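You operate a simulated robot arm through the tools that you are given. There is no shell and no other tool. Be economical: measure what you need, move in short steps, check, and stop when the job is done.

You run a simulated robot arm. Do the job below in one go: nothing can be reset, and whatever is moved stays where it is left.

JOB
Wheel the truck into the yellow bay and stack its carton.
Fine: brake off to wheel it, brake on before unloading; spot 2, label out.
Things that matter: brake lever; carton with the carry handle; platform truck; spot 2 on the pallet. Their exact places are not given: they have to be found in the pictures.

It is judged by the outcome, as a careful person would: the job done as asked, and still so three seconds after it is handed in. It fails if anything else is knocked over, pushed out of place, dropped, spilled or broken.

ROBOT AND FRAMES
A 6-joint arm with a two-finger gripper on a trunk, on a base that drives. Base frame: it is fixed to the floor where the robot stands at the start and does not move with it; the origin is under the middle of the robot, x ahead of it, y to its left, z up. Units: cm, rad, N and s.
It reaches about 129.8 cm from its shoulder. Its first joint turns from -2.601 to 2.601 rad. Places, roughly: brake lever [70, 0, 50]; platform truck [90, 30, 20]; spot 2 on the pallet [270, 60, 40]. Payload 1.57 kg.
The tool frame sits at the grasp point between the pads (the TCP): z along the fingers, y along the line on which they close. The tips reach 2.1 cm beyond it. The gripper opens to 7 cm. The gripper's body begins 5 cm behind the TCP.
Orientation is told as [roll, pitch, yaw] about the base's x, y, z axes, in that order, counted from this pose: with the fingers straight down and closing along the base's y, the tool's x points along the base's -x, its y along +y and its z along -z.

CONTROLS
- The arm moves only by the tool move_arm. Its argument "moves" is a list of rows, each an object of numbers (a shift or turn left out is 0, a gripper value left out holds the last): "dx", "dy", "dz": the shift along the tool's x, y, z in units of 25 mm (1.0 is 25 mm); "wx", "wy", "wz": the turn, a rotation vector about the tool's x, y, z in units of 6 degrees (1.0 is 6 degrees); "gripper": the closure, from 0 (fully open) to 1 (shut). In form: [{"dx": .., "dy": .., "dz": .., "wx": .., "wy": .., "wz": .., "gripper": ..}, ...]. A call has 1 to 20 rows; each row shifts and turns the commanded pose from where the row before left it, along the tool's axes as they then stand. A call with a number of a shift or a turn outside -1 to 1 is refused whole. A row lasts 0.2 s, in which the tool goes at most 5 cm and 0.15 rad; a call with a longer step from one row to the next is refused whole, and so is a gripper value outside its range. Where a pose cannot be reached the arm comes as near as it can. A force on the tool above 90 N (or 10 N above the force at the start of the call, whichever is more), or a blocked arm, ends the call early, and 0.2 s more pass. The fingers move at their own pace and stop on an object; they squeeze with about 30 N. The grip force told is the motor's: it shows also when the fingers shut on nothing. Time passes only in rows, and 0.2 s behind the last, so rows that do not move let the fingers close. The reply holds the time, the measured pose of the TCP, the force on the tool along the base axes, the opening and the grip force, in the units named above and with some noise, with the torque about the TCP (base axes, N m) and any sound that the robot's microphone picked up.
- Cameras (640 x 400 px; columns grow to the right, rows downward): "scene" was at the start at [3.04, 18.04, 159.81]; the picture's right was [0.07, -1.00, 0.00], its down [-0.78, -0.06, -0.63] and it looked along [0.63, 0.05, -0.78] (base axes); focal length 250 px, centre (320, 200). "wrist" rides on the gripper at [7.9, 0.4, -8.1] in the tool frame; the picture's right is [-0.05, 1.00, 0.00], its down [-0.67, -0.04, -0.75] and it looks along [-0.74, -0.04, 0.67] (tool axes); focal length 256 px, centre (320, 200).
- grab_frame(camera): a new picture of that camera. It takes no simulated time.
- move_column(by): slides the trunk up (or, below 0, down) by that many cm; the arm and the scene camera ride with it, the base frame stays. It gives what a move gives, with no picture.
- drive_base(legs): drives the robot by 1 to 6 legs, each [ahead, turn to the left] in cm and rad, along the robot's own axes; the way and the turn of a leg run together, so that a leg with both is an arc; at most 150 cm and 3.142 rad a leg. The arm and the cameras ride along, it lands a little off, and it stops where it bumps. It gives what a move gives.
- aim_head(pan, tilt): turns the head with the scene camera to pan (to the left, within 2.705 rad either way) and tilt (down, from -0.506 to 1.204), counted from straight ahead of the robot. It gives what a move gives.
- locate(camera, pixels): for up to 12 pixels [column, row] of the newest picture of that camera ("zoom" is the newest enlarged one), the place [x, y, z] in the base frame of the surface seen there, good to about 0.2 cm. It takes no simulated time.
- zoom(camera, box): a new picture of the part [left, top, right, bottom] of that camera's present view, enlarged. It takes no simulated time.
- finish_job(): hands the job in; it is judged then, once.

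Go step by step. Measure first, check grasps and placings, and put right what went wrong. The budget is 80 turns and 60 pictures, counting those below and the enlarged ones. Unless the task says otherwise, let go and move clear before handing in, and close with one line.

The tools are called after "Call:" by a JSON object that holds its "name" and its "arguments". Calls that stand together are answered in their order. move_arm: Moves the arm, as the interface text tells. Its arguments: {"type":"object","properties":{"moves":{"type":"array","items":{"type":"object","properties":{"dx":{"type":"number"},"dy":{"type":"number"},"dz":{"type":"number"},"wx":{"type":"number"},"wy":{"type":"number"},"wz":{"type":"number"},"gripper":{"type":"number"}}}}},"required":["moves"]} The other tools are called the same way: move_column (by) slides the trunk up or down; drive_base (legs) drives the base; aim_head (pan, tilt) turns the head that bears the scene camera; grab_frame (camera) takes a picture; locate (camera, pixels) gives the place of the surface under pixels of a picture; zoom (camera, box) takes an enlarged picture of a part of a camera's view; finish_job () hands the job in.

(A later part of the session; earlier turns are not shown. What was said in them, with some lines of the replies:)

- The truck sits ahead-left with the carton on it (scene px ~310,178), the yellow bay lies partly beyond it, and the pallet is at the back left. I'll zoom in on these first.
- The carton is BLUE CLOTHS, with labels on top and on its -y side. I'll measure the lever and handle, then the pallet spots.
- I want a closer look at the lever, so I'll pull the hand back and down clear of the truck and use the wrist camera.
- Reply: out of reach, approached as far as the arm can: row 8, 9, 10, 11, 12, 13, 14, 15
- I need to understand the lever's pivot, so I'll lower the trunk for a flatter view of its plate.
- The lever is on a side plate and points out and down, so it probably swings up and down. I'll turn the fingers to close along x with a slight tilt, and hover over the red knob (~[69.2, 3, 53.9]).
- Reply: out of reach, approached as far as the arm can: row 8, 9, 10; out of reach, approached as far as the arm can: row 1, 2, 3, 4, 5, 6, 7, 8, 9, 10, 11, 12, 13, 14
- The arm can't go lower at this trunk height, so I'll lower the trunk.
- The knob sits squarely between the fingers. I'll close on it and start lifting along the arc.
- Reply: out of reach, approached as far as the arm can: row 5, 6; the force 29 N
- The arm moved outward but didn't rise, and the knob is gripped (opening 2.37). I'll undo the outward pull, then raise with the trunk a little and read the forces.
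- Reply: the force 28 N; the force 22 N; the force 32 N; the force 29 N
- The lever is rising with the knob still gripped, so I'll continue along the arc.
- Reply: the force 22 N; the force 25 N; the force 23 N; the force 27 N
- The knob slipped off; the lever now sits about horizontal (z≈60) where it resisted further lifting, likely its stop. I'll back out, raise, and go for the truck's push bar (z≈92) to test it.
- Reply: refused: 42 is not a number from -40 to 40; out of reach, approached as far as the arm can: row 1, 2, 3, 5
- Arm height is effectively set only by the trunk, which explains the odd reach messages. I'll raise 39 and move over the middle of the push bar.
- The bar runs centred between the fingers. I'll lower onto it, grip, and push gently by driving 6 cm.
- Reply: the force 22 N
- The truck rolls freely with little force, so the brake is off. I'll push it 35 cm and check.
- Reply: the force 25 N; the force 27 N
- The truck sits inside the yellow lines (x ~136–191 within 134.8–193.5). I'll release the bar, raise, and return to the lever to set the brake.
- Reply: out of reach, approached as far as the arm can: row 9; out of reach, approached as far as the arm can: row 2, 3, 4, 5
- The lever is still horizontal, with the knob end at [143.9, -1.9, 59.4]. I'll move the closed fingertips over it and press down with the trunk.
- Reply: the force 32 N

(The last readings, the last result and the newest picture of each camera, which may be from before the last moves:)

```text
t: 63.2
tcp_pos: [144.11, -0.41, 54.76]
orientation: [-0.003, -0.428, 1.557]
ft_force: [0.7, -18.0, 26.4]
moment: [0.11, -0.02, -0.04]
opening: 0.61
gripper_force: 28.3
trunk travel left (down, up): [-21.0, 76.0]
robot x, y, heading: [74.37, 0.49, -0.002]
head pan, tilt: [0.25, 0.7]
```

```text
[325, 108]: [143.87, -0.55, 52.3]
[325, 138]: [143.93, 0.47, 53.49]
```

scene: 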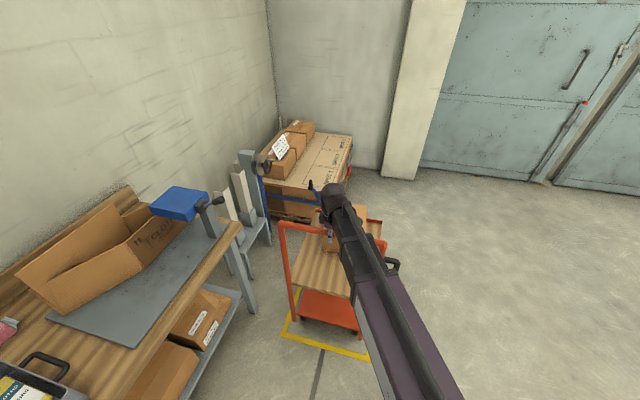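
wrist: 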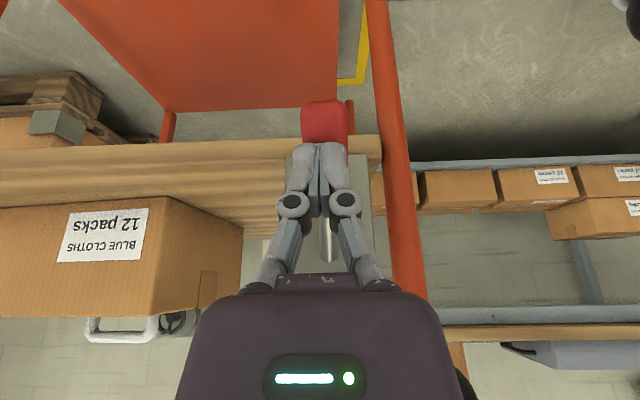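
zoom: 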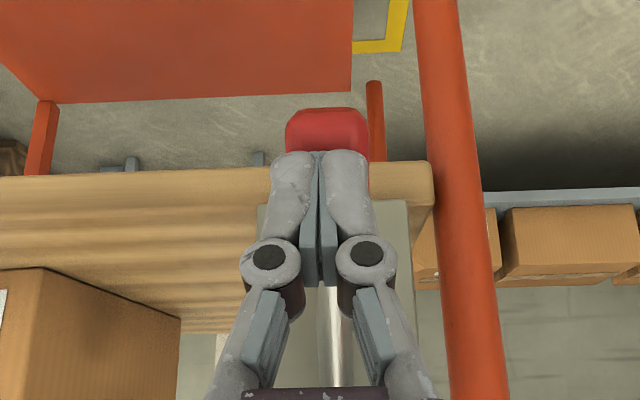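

The lever is fully down at its stop (26 N push-back), at the original braked position. I'll lift clear and survey the pallet area and walls.

Call:
{"name": "move_arm", "arguments": {"moves": [{"dx": 0.9, "dz": -0.42}, {"dx": 0.9, "dz": -0.42}, {"dx": 0.9, "dz": -0.42}, {"dx": 0.9, "dz": -0.42, "gripper": 0}, {"dx": 0.9, "dz": -0.42}]}}

Call:
{"name": "move_column", "arguments": {"by": 40}}

Call:
{"name": "move_column", "arguments": {"by": 20}}

Call:
{"name": "aim_head", "arguments": {"pan": 0.1, "tilt": 0.6}}

Call:
{"name": "grab_frame", "arguments": {"camera": "scene"}}

```text
t: 64.5
tcp_pos: [144.01, -12.91, 54.59]
orientation: [-0.002, -0.429, 1.556]
ft_force: [0.0, 0.1, -0.5]
moment: [-0.02, -0.02, 0.03]
opening: 6.94
gripper_force: 0.1
trunk travel left (down, up): [-21.0, 76.0]
robot x, y, heading: [74.18, 0.58, -0.005]
head pan, tilt: [0.25, 0.7]
```

```text
t: 68.3
tcp_pos: [144.04, -12.79, 94.55]
orientation: [-0.002, -0.43, 1.557]
ft_force: [0.1, -0.2, 0.2]
moment: [-0.02, -0.03, -0.02]
opening: 6.99
gripper_force: 0.0
trunk travel left (down, up): [-61.0, 36.0]
robot x, y, heading: [74.35, 0.54, -0.002]
head pan, tilt: [0.25, 0.7]
```

```text
t: 70.5
tcp_pos: [143.94, -12.81, 114.61]
orientation: [-0.002, -0.428, 1.558]
ft_force: [0.5, -0.4, -0.7]
moment: [0.01, 0.0, -0.05]
opening: 6.98
gripper_force: 0.0
trunk travel left (down, up): [-81.0, 16.0]
robot x, y, heading: [74.33, 0.52, -0.004]
head pan, tilt: [0.25, 0.7]
```

```text
t: 71.2
tcp_pos: [143.98, -12.78, 114.5]
orientation: [-0.002, -0.429, 1.558]
ft_force: [0.2, -0.2, -1.3]
moment: [0.01, 0.0, -0.01]
opening: 7.0
gripper_force: 0.2
trunk travel left (down, up): [-81.0, 16.0]
robot x, y, heading: [74.13, 0.76, -0.012]
head pan, tilt: [0.099, 0.6]
```

```text
25 pictures are left
```

scene: 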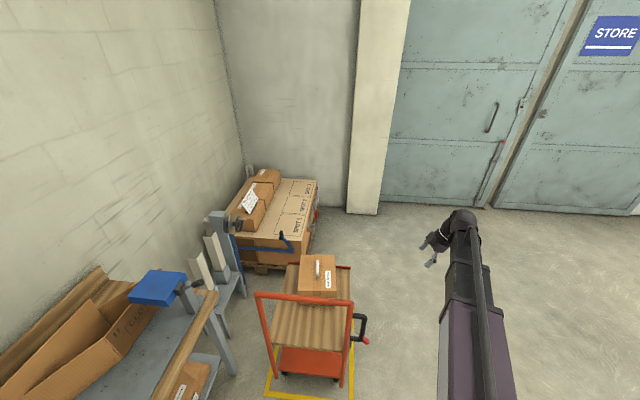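

Call:
{"name": "zoom", "arguments": {"camera": "scene", "box": [225, 165, 345, 285]}}

Call:
{"name": "locate", "arguments": {"camera": "scene", "pixels": [[300, 205], [289, 212], [315, 190], [303, 248], [281, 236], [317, 214], [360, 212], [440, 190], [332, 200], [300, 232], [240, 232], [318, 268]]}}

```text
3.33 times, centred on (285, 225) of scene
```

zoom: 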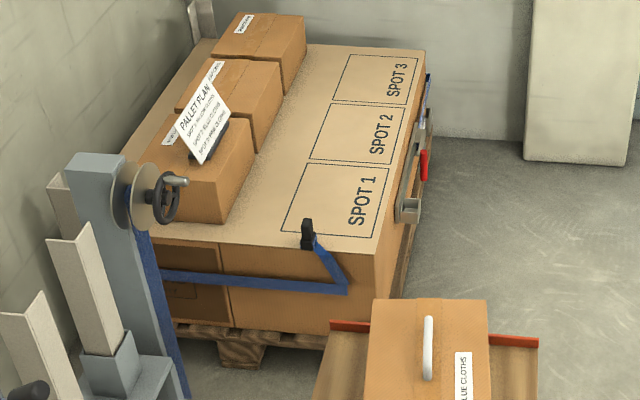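

```text
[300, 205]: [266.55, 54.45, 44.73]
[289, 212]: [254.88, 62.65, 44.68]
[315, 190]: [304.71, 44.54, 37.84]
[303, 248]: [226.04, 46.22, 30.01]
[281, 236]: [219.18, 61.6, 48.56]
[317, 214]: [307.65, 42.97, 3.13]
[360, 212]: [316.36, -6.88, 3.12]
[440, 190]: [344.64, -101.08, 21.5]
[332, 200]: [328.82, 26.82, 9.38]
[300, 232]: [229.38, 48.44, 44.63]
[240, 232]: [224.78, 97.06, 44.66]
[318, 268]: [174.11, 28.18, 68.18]
```

Call:
{"name": "locate", "arguments": {"camera": "zoom", "pixels": [[325, 104], [406, 107], [390, 166], [310, 157], [424, 152], [408, 210], [307, 222], [345, 290], [255, 150], [212, 155], [427, 75], [222, 220]]}}

Call:
{"name": "locate", "arguments": {"camera": "scene", "pixels": [[299, 289], [334, 292], [302, 257], [335, 258], [318, 262], [318, 276], [328, 285]]}}

```text
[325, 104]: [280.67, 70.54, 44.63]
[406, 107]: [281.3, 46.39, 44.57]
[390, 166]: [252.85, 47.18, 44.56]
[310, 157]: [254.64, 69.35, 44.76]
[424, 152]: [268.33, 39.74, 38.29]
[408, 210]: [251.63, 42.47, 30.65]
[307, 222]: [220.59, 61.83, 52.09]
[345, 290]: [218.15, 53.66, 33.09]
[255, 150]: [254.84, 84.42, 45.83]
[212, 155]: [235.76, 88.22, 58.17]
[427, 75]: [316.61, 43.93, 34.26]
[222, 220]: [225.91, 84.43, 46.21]
```

```text
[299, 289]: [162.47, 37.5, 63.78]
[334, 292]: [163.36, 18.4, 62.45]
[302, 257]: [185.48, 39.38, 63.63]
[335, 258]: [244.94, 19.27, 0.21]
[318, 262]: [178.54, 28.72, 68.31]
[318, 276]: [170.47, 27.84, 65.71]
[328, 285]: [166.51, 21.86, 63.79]
```

Spot 2 spans x 253.5–281, y 47–70 (top z 44.6), and the carton is at x 162.5–185.5, y 18.4–39, with its handle along x at (174, 28.6, z~67). One standing place near (222, -28) reaches both, so I'll drive round the truck's right side.

Call:
{"name": "drive_base", "arguments": {"legs": [[0, -0.5], [90, 0], [0, 0.5]]}}

Call:
{"name": "drive_base", "arguments": {"legs": [[69, 0], [0, 1.57], [14, 0]]}}

Call:
{"name": "aim_head", "arguments": {"pan": 0.0, "tilt": 0.75}}

Call:
{"name": "grab_frame", "arguments": {"camera": "scene"}}

```text
t: 80.9
tcp_pos: [222.42, -55.28, 114.61]
orientation: [-0.002, -0.426, 1.563]
ft_force: [0.2, 0.2, -1.0]
moment: [-0.03, -0.02, 0.04]
opening: 7.03
gripper_force: 0.2
trunk travel left (down, up): [-81.0, 16.0]
robot x, y, heading: [152.68, -41.82, -0.007]
head pan, tilt: [0.099, 0.6]
```

```text
t: 92.3
tcp_pos: [233.45, 42.58, 114.47]
orientation: [-0.002, -0.427, -3.128]
ft_force: [1.0, -0.7, -0.1]
moment: [0.0, 0.03, -0.01]
opening: 6.98
gripper_force: 0.1
trunk travel left (down, up): [-81.0, 16.0]
robot x, y, heading: [219.3, -27.76, 1.574]
head pan, tilt: [0.099, 0.6]
```

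```text
t: 93.0
tcp_pos: [233.36, 42.59, 114.57]
orientation: [-0.002, -0.428, -3.127]
ft_force: [-0.2, -0.1, -0.4]
moment: [-0.01, 0.0, -0.01]
opening: 6.99
gripper_force: 0.0
trunk travel left (down, up): [-81.0, 16.0]
robot x, y, heading: [219.29, -27.53, 1.572]
head pan, tilt: [0.0, 0.75]
```

```text
23 pictures are left
```

scene: 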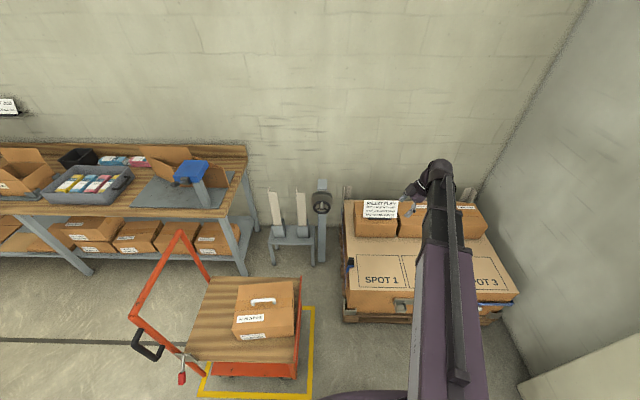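

Call:
{"name": "zoom", "arguments": {"camera": "scene", "box": [220, 270, 310, 350]}}

Call:
{"name": "locate", "arguments": {"camera": "zoom", "pixels": [[220, 212], [300, 212], [385, 203], [120, 125], [500, 80], [515, 345], [110, 400], [225, 225], [378, 222]]}}

Call:
{"name": "locate", "arguments": {"camera": "scene", "pixels": [[357, 262], [399, 255], [405, 288], [362, 292], [306, 310], [313, 385], [197, 393], [347, 250], [404, 305], [350, 265]]}}

```text
5.00 times, centred on (265, 310) of scene
```

zoom: 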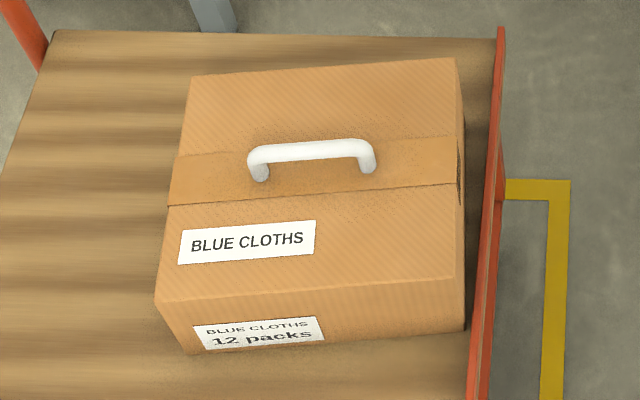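

```text
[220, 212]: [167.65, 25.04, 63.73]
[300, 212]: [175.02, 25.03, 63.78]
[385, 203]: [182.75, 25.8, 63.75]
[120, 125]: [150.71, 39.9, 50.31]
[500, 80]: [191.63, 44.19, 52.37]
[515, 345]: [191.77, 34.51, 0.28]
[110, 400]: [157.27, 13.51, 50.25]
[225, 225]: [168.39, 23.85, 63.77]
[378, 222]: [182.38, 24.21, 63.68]
```

```text
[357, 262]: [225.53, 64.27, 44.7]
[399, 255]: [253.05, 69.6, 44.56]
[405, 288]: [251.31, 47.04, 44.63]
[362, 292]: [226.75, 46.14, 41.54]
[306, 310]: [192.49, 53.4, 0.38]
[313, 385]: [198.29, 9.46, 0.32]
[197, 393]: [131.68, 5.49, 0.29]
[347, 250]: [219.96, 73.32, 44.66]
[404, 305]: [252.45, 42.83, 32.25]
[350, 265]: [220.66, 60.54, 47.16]
```

Call:
{"name": "locate", "arguments": {"camera": "zoom", "pixels": [[255, 155], [285, 151], [310, 150], [340, 148], [362, 146], [192, 77], [455, 60], [460, 278], [158, 300], [260, 178], [368, 170]]}}

```text
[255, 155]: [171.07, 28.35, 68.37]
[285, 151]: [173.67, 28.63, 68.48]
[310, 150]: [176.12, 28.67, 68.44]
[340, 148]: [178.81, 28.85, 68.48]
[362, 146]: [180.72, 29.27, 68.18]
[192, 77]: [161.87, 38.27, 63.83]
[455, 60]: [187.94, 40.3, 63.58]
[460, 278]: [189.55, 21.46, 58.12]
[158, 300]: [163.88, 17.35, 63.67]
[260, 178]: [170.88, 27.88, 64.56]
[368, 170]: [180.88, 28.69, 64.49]
```

The carton is 26×21 cm, yawed about +0.08 rad, centre (175.9, 28.8); the handle top is at z 68.5. I'll straighten the tool, align it to the handle, and move above it.

Call:
{"name": "move_arm", "arguments": {"moves": [{"wy": 0.82}, {"wy": 0.82}, {"wy": 0.82}, {"wy": 0.82}, {"wy": 0.82}, {"wz": -0.64}]}}

Call:
{"name": "move_arm", "arguments": {"moves": [{"dx": -0.974, "dy": 0.154}, {"dx": -0.974, "dy": 0.154}, {"dx": -0.974, "dy": 0.154}, {"dx": -0.974, "dy": 0.154}, {"dx": -0.974, "dy": 0.154}, {"dx": -0.974, "dy": 0.154}, {"dx": -0.974, "dy": 0.154}, {"dx": -0.974, "dy": 0.154}, {"dx": -0.974, "dy": 0.154}, {"dx": -0.974, "dy": 0.154}, {"dx": -0.974, "dy": 0.154}, {"dx": -0.974, "dy": 0.154}]}}

Call:
{"name": "move_arm", "arguments": {"moves": [{"dx": -0.974, "dy": 0.154}, {"dx": -0.974, "dy": 0.154}, {"dx": -0.974, "dy": 0.154}, {"dx": -0.974, "dy": 0.154}, {"dx": -0.974, "dy": 0.154}, {"dx": -0.974, "dy": 0.154}, {"dx": -0.974, "dy": 0.154}, {"dx": -0.974, "dy": 0.154}, {"dx": -0.974, "dy": 0.154}, {"dx": -0.974, "dy": 0.154}, {"dx": -0.974, "dy": 0.154}, {"dx": -0.974, "dy": 0.154}]}}

Call:
{"name": "grab_frame", "arguments": {"camera": "scene"}}

```text
t: 94.4
tcp_pos: [233.54, 42.8, 112.78]
orientation: [-0.002, 0.003, -3.059]
ft_force: [-0.3, 0.3, 0.3]
moment: [-0.01, -0.02, 0.02]
opening: 6.99
gripper_force: 0.0
out of reach, approached as far as the arm can: row 1, 2, 3
trunk travel left (down, up): [-81.0, 16.0]
robot x, y, heading: [219.69, -27.47, 1.571]
head pan, tilt: [0.0, 0.75]
```

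```text
t: 97.0
tcp_pos: [204.68, 35.46, 112.87]
orientation: [-0.002, 0.001, -3.062]
ft_force: [0.4, 0.9, -0.1]
moment: [0.02, -0.01, 0.03]
opening: 6.98
gripper_force: 0.1
out of reach, approached as far as the arm can: row 4
trunk travel left (down, up): [-81.0, 16.0]
robot x, y, heading: [219.39, -27.77, 1.576]
head pan, tilt: [0.0, 0.75]
```

```text
t: 99.6
tcp_pos: [176.19, 28.49, 112.92]
orientation: [-0.003, 0.003, -3.061]
ft_force: [-0.3, 1.3, 0.0]
moment: [0.05, -0.01, -0.01]
opening: 7.0
gripper_force: 0.1
trunk travel left (down, up): [-81.0, 16.0]
robot x, y, heading: [219.44, -27.38, 1.569]
head pan, tilt: [0.0, 0.75]
```

```text
21 pictures are left
```

scene: 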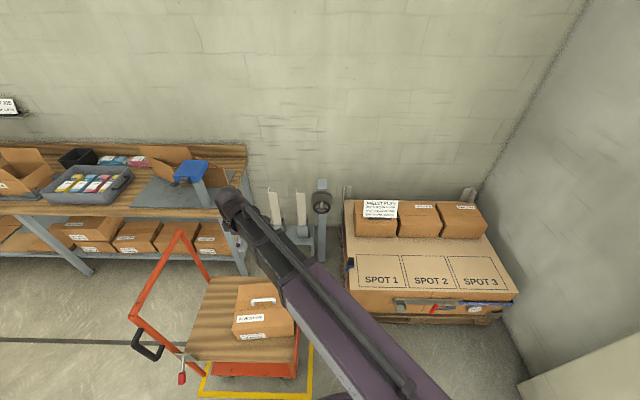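

Call:
{"name": "zoom", "arguments": {"camera": "scene", "box": [340, 190, 520, 330]}}

Call:
{"name": "locate", "arguments": {"camera": "scene", "pixels": [[403, 256], [447, 257], [457, 289], [409, 289], [358, 256], [360, 288], [489, 257], [506, 288], [433, 309], [398, 236], [440, 236]]}}

```text
2.86 times, centred on (430, 260) of scene
```

zoom: 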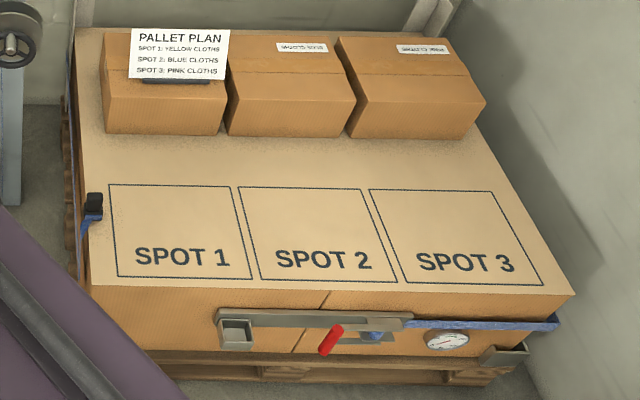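

```text
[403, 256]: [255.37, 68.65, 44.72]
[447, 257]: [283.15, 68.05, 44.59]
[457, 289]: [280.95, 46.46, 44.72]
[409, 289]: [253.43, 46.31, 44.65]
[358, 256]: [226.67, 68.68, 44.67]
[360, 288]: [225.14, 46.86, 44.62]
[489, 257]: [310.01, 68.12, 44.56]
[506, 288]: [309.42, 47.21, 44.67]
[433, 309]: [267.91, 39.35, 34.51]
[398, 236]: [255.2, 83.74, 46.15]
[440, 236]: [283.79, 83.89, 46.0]
```

Call:
{"name": "locate", "arguments": {"camera": "zoom", "pixels": [[238, 187], [361, 189], [396, 282], [263, 279], [250, 233], [379, 235], [300, 188], [330, 281], [110, 185], [491, 192], [118, 276], [542, 285]]}}

Call:
{"name": "move_column", "arguments": {"by": -35}}

Call:
{"name": "grab_frame", "arguments": {"camera": "wrist"}}

```text
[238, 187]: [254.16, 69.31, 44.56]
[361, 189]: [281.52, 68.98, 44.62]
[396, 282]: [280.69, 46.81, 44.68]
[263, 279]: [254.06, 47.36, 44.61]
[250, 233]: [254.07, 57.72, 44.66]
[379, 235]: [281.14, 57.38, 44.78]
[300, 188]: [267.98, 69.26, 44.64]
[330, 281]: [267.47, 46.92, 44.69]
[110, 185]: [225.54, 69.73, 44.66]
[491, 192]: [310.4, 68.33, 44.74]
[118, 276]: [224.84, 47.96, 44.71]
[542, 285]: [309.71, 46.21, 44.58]
```

```text
t: 103.0
tcp_pos: [176.2, 28.67, 77.81]
orientation: [-0.002, 0.002, -3.06]
ft_force: [-0.4, -0.8, -0.3]
moment: [-0.02, -0.03, 0.01]
opening: 7.02
gripper_force: 0.0
trunk travel left (down, up): [-46.0, 51.0]
robot x, y, heading: [219.21, -27.64, 1.577]
head pan, tilt: [0.0, 0.75]
```

```text
19 pictures are left
```

wrist: 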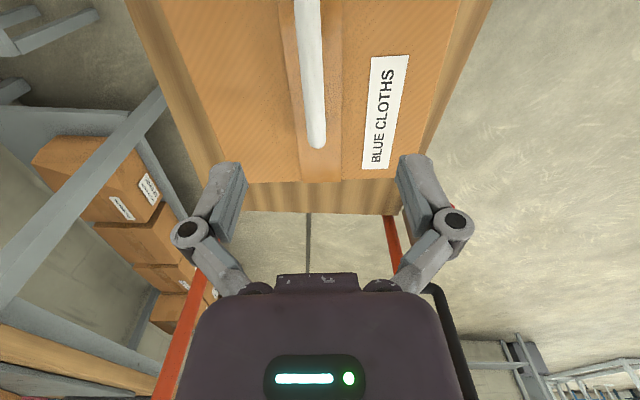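

The handle runs between the fingers. I'll descend to it, grip, and lift slightly to check.

Call:
{"name": "move_column", "arguments": {"by": -10.2}}

Call:
{"name": "zoom", "arguments": {"camera": "wrist", "box": [160, 60, 480, 280]}}

Call:
{"name": "move_arm", "arguments": {"moves": [{"gripper": 1}, {}, {}, {}, {}]}}

Call:
{"name": "move_column", "arguments": {"by": 3}}

Call:
{"name": "grab_frame", "arguments": {"camera": "scene"}}

```text
t: 104.4
tcp_pos: [176.34, 28.7, 67.67]
orientation: [-0.003, 0.005, -3.063]
ft_force: [-0.6, 0.2, 0.4]
moment: [0.01, -0.01, 0.01]
opening: 7.01
gripper_force: 0.0
trunk travel left (down, up): [-35.8, 61.2]
robot x, y, heading: [219.42, -27.58, 1.576]
head pan, tilt: [0.0, 0.75]
```

```text
1.82 times, centred on (320, 170) of wrist
```

zoom: 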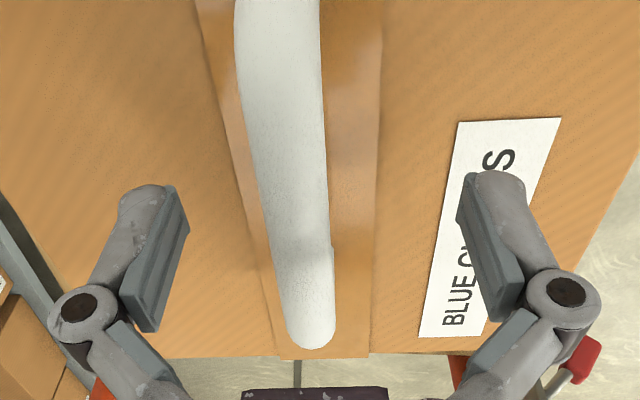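

```text
t: 105.6
tcp_pos: [176.18, 28.63, 67.69]
orientation: [-0.003, 0.001, -3.061]
ft_force: [-1.4, 5.7, 12.7]
moment: [0.01, -0.04, -0.04]
opening: 1.49
gripper_force: 29.8
trunk travel left (down, up): [-35.8, 61.2]
robot x, y, heading: [219.3, -27.6, 1.573]
head pan, tilt: [0.0, 0.75]
```

```text
t: 106.3
tcp_pos: [176.16, 28.54, 70.61]
orientation: [0.0, 0.003, -3.061]
ft_force: [-0.4, -0.2, -7.5]
moment: [0.01, -0.04, 0.01]
opening: 1.48
gripper_force: 29.7
trunk travel left (down, up): [-38.8, 58.2]
robot x, y, heading: [218.89, -27.54, 1.576]
head pan, tilt: [0.0, 0.75]
```

```text
17 pictures are left
```

scene: 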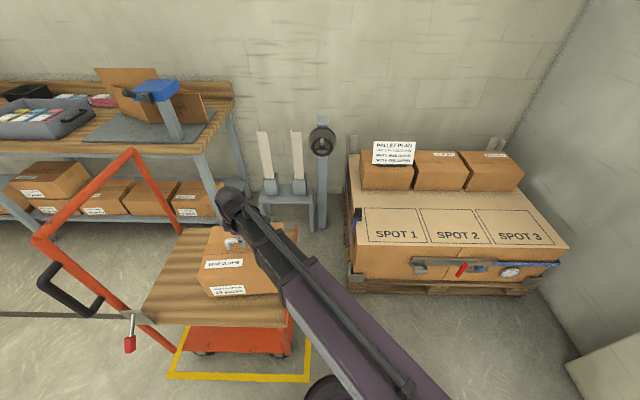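

The carton lifts cleanly (~7.5 N). I'll raise it and check the post by the pallet before swinging over.

Call:
{"name": "locate", "arguments": {"camera": "scene", "pixels": [[323, 145], [322, 190], [297, 140], [357, 215], [393, 150], [440, 165], [310, 205]]}}

Call:
{"name": "move_column", "arguments": {"by": 20}}

```text
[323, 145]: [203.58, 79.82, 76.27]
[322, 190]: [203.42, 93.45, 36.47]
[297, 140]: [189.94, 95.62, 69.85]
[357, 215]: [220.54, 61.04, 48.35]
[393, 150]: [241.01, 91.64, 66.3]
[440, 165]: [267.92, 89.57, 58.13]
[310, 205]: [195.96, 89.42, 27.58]
```

```text
t: 108.5
tcp_pos: [176.22, 28.57, 90.57]
orientation: [-0.001, 0.002, -3.06]
ft_force: [-0.3, -0.6, -6.4]
moment: [0.01, -0.06, -0.02]
opening: 1.49
gripper_force: 30.3
trunk travel left (down, up): [-58.8, 38.2]
robot x, y, heading: [219.3, -27.3, 1.577]
head pan, tilt: [0.0, 0.75]
```

Call:
{"name": "move_arm", "arguments": {"moves": [{"dx": 0.5, "dy": -0.1}, {"dx": 0.938, "dy": -0.217}, {"dx": 0.938, "dy": -0.217}, {"dx": 0.938, "dy": -0.217}, {"dx": 0.938, "dy": -0.217}, {"dx": 0.938, "dy": -0.217}, {"dx": 0.938, "dy": -0.217}, {"dx": 0.938, "dy": -0.217}, {"dx": 0.938, "dy": -0.217}, {"dx": 0.938, "dy": -0.217}, {"dx": 0.938, "dy": -0.217}, {"dx": 0.938, "dy": -0.217}, {"dx": 0.938, "dy": -0.217}, {"dx": 0.938, "dy": -0.217}, {"dx": 0.938, "dy": -0.217}, {"dx": 0.938, "dy": -0.217}, {"dx": 0.938, "dy": -0.217}, {"dx": 0.938, "dy": -0.217}, {"dx": 0.938, "dy": -0.217}, {"dx": 0.938, "dy": -0.217}]}}

Call:
{"name": "move_arm", "arguments": {"moves": [{"dx": 0.938, "dy": -0.217}, {"dx": 0.938, "dy": -0.217}, {"dx": 0.938, "dy": -0.217}, {"dx": 0.938, "dy": -0.217}, {"dx": 0.938, "dy": -0.217}, {"dx": 0.938, "dy": -0.217}, {"dx": 0.938, "dy": -0.217}, {"dx": 0.938, "dy": -0.217}, {"dx": 0.938, "dy": -0.217}, {"dx": 0.938, "dy": -0.217}, {"dx": 0.938, "dy": -0.217}, {"dx": 0.938, "dy": -0.217}, {"dx": 0.938, "dy": -0.217}, {"dx": 0.938, "dy": -0.217}, {"dx": 0.938, "dy": -0.217}, {"dx": 0.938, "dy": -0.217}, {"dx": 0.938, "dy": -0.217}, {"dx": 0.6, "dy": -0.217}, {"dx": 0.3, "dy": -0.15}, {"wz": 0.92}]}}

```text
t: 112.7
tcp_pos: [220.93, 42.97, 90.69]
orientation: [-0.003, 0.0, -3.06]
ft_force: [0.6, -0.9, -7.7]
moment: [-0.01, -0.04, -0.03]
opening: 1.47
gripper_force: 29.5
trunk travel left (down, up): [-58.8, 38.2]
robot x, y, heading: [219.11, -27.37, 1.571]
head pan, tilt: [0.0, 0.75]
```

```text
t: 116.9
tcp_pos: [262.01, 56.38, 90.59]
orientation: [-0.001, 0.001, 3.125]
ft_force: [0.4, -0.2, -7.3]
moment: [0.01, 0.0, 0.02]
opening: 1.5
gripper_force: 29.9
trunk travel left (down, up): [-58.8, 38.2]
robot x, y, heading: [219.59, -27.77, 1.572]
head pan, tilt: [0.0, 0.75]
```

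Call:
{"name": "move_arm", "arguments": {"moves": [{"dx": 0.8, "dy": -0.21}, {"dx": 0.8, "dy": -0.21}, {"dx": 0.75, "dy": -0.22}, {}]}}

Call:
{"name": "move_column", "arguments": {"by": -22}}

Call:
{"name": "zoom", "arguments": {"camera": "scene", "box": [340, 110, 580, 300]}}

Call:
{"name": "grab_frame", "arguments": {"camera": "wrist"}}

```text
t: 117.9
tcp_pos: [268.08, 57.98, 90.58]
orientation: [-0.002, 0.0, 3.125]
ft_force: [-0.1, -0.3, -6.7]
moment: [-0.01, -0.02, -0.01]
opening: 1.5
gripper_force: 29.9
trunk travel left (down, up): [-58.8, 38.2]
robot x, y, heading: [219.39, -27.39, 1.569]
head pan, tilt: [0.0, 0.75]
```

```text
t: 120.2
tcp_pos: [268.11, 57.81, 68.61]
orientation: [-0.002, -0.001, 3.126]
ft_force: [0.3, -0.5, -7.7]
moment: [0.0, -0.05, 0.02]
opening: 1.5
gripper_force: 30.3
trunk travel left (down, up): [-36.8, 60.2]
robot x, y, heading: [219.28, -27.23, 1.572]
head pan, tilt: [0.0, 0.75]
```

```text
2.11 times, centred on (460, 205) of scene
```

zoom: 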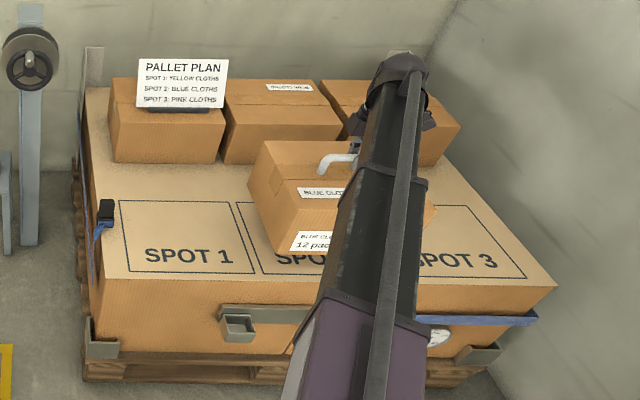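

```text
15 pictures are left
```

wrist: 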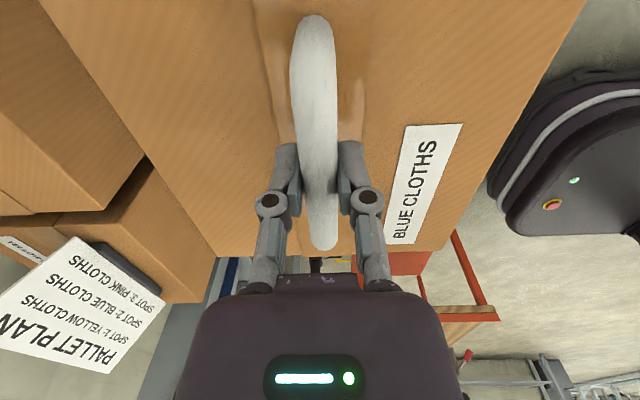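

Call:
{"name": "locate", "arguments": {"camera": "zoom", "pixels": [[264, 144], [250, 186], [284, 204], [320, 206], [345, 207], [340, 142], [288, 248], [320, 166]]}}

Call:
{"name": "locate", "arguments": {"camera": "wrist", "pixels": [[440, 245], [220, 252], [540, 100], [80, 70], [230, 251], [400, 247], [500, 160], [150, 165]]}}

```text
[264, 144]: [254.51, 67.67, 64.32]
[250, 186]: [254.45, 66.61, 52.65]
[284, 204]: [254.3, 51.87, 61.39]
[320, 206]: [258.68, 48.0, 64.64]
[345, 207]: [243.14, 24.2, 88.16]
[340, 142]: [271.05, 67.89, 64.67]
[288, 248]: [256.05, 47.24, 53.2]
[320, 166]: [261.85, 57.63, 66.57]
```

```text
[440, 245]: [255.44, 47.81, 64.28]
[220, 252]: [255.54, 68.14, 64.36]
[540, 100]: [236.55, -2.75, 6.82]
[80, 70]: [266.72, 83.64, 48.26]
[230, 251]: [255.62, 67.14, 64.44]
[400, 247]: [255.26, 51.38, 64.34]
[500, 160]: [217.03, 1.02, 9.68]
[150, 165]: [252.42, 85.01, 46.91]
```

The carton is square to spot 2, label facing out (-y). I'll trim by about -0.2 x and +0.35 y, then lower it to contact.

Call:
{"name": "move_arm", "arguments": {"moves": [{"dx": -0.08, "dy": -0.15}, {}]}}

Call:
{"name": "move_column", "arguments": {"by": -5.8}}

Call:
{"name": "move_column", "arguments": {"by": -0.5}}

Call:
{"name": "zoom", "arguments": {"camera": "scene", "box": [360, 80, 560, 240]}}

```text
t: 120.8
tcp_pos: [267.89, 58.18, 68.52]
orientation: [-0.001, 0.0, 3.126]
ft_force: [0.3, 0.2, -7.1]
moment: [0.0, -0.04, 0.01]
opening: 1.48
gripper_force: 29.8
trunk travel left (down, up): [-36.8, 60.2]
robot x, y, heading: [219.42, -27.71, 1.57]
head pan, tilt: [0.0, 0.75]
```

```text
t: 121.8
tcp_pos: [267.93, 58.17, 62.83]
orientation: [-0.001, -0.001, 3.126]
ft_force: [0.0, -0.1, -6.4]
moment: [0.03, -0.02, -0.04]
opening: 1.46
gripper_force: 30.1
trunk travel left (down, up): [-31.0, 66.0]
robot x, y, heading: [219.02, -27.43, 1.575]
head pan, tilt: [0.0, 0.75]
```

```text
t: 122.3
tcp_pos: [267.76, 58.19, 62.31]
orientation: [-0.001, -0.001, 3.125]
ft_force: [0.1, -0.1, -6.4]
moment: [0.0, -0.05, 0.0]
opening: 1.5
gripper_force: 30.0
trunk travel left (down, up): [-30.5, 66.5]
robot x, y, heading: [219.4, -28.08, 1.576]
head pan, tilt: [0.0, 0.75]
```

```text
2.50 times, centred on (460, 160) of scene
```

zoom: 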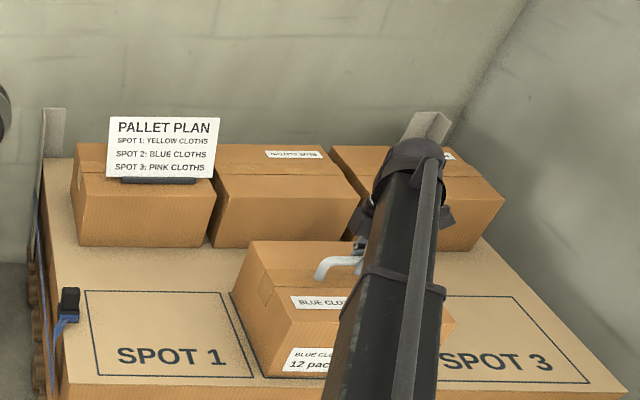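

Call:
{"name": "move_column", "arguments": {"by": -0.4}}

Call:
{"name": "locate", "arguments": {"camera": "zoom", "pixels": [[234, 292], [260, 372], [250, 245], [243, 345], [290, 376], [252, 377], [222, 292]]}}

```text
t: 122.9
tcp_pos: [267.84, 58.2, 62.08]
orientation: [-0.003, 0.002, 3.127]
ft_force: [5.8, 7.3, 18.3]
moment: [0.03, 0.46, -0.01]
opening: 1.5
gripper_force: 30.3
trunk travel left (down, up): [-30.1, 66.9]
robot x, y, heading: [219.43, -27.42, 1.579]
head pan, tilt: [0.0, 0.75]
```

```text
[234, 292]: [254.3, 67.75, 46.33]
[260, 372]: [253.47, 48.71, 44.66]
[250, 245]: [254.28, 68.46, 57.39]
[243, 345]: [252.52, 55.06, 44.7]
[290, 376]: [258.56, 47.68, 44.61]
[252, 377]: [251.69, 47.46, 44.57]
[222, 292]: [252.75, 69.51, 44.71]
```

The carton is resting on the pallet (18 N upward), its left face at x≈254.3 and front at y≈47.7, inside the spot. I'll ease off, release and lift clear.

Call:
{"name": "move_column", "arguments": {"by": 0.2}}

Call:
{"name": "move_arm", "arguments": {"moves": [{"gripper": 0.3}, {}, {"gripper": 0}, {}, {}]}}

Call:
{"name": "move_column", "arguments": {"by": 35}}

Call:
{"name": "move_arm", "arguments": {"moves": [{"dx": -1}, {"dx": -1}, {"dx": -1}, {"dx": -1}, {"dx": -1}, {"dx": -1}, {"dx": -1}, {"dx": -1}, {"dx": -1}, {"dx": -1}, {"dx": -1}, {"dx": -1}, {"dx": -1}, {"dx": -1}, {"dx": -1}, {"dx": -1}, {"dx": -1}, {"dx": -1}]}}

Call:
{"name": "grab_frame", "arguments": {"camera": "scene"}}

Call:
{"name": "zoom", "arguments": {"camera": "scene", "box": [340, 190, 540, 340]}}

```text
t: 123.4
tcp_pos: [267.83, 58.15, 62.14]
orientation: [0.0, 0.001, 3.125]
ft_force: [0.6, 1.2, -0.5]
moment: [-0.05, -0.55, 0.07]
opening: 1.48
gripper_force: 29.8
trunk travel left (down, up): [-30.3, 66.7]
robot x, y, heading: [219.04, -27.11, 1.579]
head pan, tilt: [0.0, 0.75]
```

```text
t: 124.6
tcp_pos: [267.95, 58.21, 62.1]
orientation: [-0.002, 0.0, 3.127]
ft_force: [-0.3, 0.9, -0.8]
moment: [0.02, -0.03, 0.05]
opening: 6.98
gripper_force: 0.1
trunk travel left (down, up): [-30.3, 66.7]
robot x, y, heading: [219.24, -27.85, 1.573]
head pan, tilt: [0.0, 0.75]
```

```text
t: 128.0
tcp_pos: [267.85, 58.18, 97.09]
orientation: [-0.002, 0.001, 3.126]
ft_force: [-0.2, -0.2, -0.2]
moment: [0.04, 0.02, 0.01]
opening: 7.01
gripper_force: 0.0
trunk travel left (down, up): [-65.3, 31.7]
robot x, y, heading: [219.03, -27.66, 1.571]
head pan, tilt: [0.0, 0.75]
```

```text
t: 131.8
tcp_pos: [223.03, 58.92, 97.27]
orientation: [-0.002, 0.001, 3.126]
ft_force: [0.4, 0.2, 0.0]
moment: [0.02, -0.01, -0.01]
opening: 6.99
gripper_force: 0.0
trunk travel left (down, up): [-65.3, 31.7]
robot x, y, heading: [219.33, -27.52, 1.572]
head pan, tilt: [0.0, 0.75]
```

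```text
13 pictures are left
```

scene: 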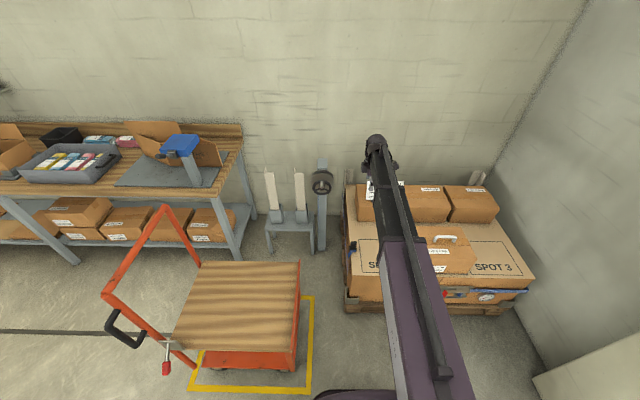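

```text
2.67 times, centred on (440, 265) of scene
```

zoom: 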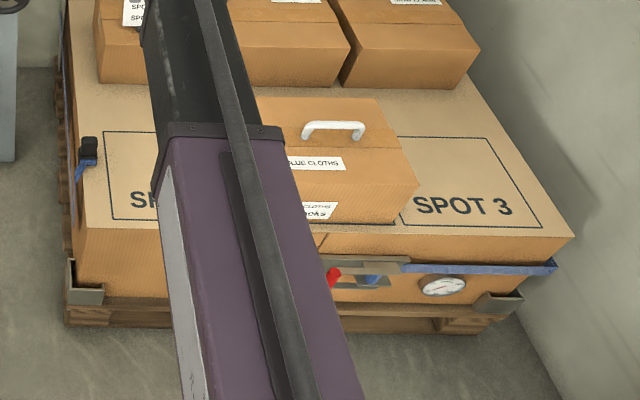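

Call:
{"name": "move_arm", "arguments": {"moves": [{"dx": -1}, {"dx": -1}, {"dx": -1}, {"dx": -1}, {"dx": -1}, {"dx": -1}, {"dx": -1}, {"dx": -1}, {"dx": -1}, {"dx": -1}]}}

Call:
{"name": "zoom", "arguments": {"camera": "scene", "box": [360, 200, 520, 310]}}

Call:
{"name": "locate", "arguments": {"camera": "zoom", "pixels": [[172, 110], [350, 108], [405, 235], [205, 270], [410, 275], [265, 160], [335, 160], [187, 215]]}}

Call:
{"name": "zoom", "arguments": {"camera": "scene", "box": [90, 190, 330, 400]}}

Call:
{"name": "locate", "arguments": {"camera": "scene", "pixels": [[296, 366], [300, 262], [193, 366], [190, 388], [310, 391], [166, 368], [104, 296], [166, 207], [306, 350], [200, 352]]}}

```text
t: 134.0
tcp_pos: [197.97, 59.36, 97.1]
orientation: [-0.001, 0.002, 3.126]
ft_force: [0.4, -0.1, -0.4]
moment: [0.04, -0.01, -0.01]
opening: 6.98
gripper_force: 0.1
trunk travel left (down, up): [-65.3, 31.7]
robot x, y, heading: [219.08, -27.69, 1.578]
head pan, tilt: [0.0, 0.75]
```

```text
3.64 times, centred on (440, 255) of scene
```

zoom: 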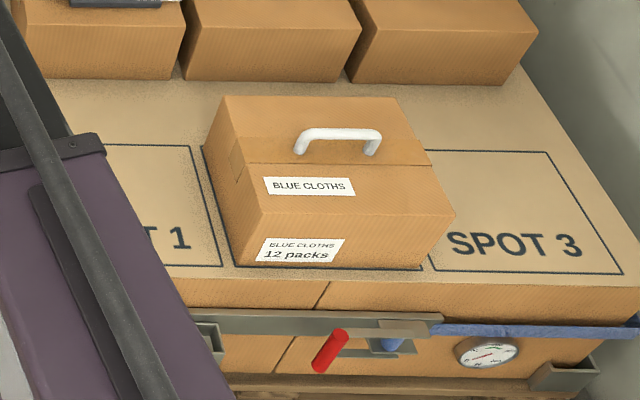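

```text
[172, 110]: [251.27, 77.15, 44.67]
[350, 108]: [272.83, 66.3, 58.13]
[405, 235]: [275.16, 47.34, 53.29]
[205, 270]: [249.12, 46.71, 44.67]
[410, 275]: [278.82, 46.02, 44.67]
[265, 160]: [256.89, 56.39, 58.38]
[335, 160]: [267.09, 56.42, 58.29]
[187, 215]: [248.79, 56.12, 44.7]
```

```text
1.90 times, centred on (210, 295) of scene
```

zoom: 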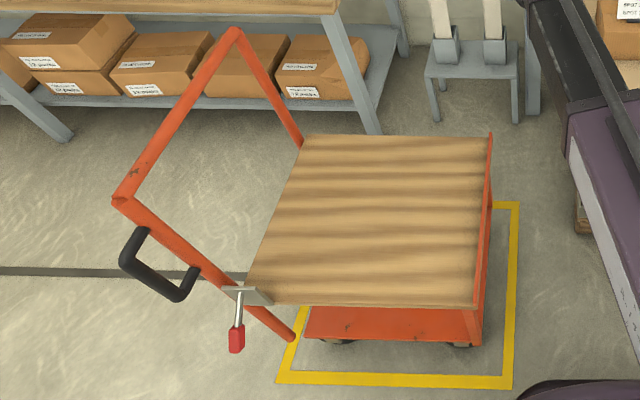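

```text
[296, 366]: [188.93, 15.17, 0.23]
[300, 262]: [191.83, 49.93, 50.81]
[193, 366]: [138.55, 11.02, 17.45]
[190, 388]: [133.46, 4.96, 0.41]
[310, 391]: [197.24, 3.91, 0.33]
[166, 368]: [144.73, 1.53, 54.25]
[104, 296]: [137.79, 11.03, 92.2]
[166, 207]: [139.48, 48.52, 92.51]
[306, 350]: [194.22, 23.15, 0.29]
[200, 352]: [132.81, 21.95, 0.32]
```

The carton stands inside spot 2's outline with its label facing out. The truck (x ~136–192) is inside the yellow lines with the lever fully down (knob z≈54), and the hand is clear, so I'm handing in.

Call:
{"name": "finish_job", "arguments": {}}

```text
The job is handed in.
```

The truck is parked in the yellow bay with its brake lever fully down, and the BLUE CLOTHS carton is on spot 2 with its label facing out. I didn't push-test the brake, but down is where I found the lever, and the truck rolled freely only with it raised.
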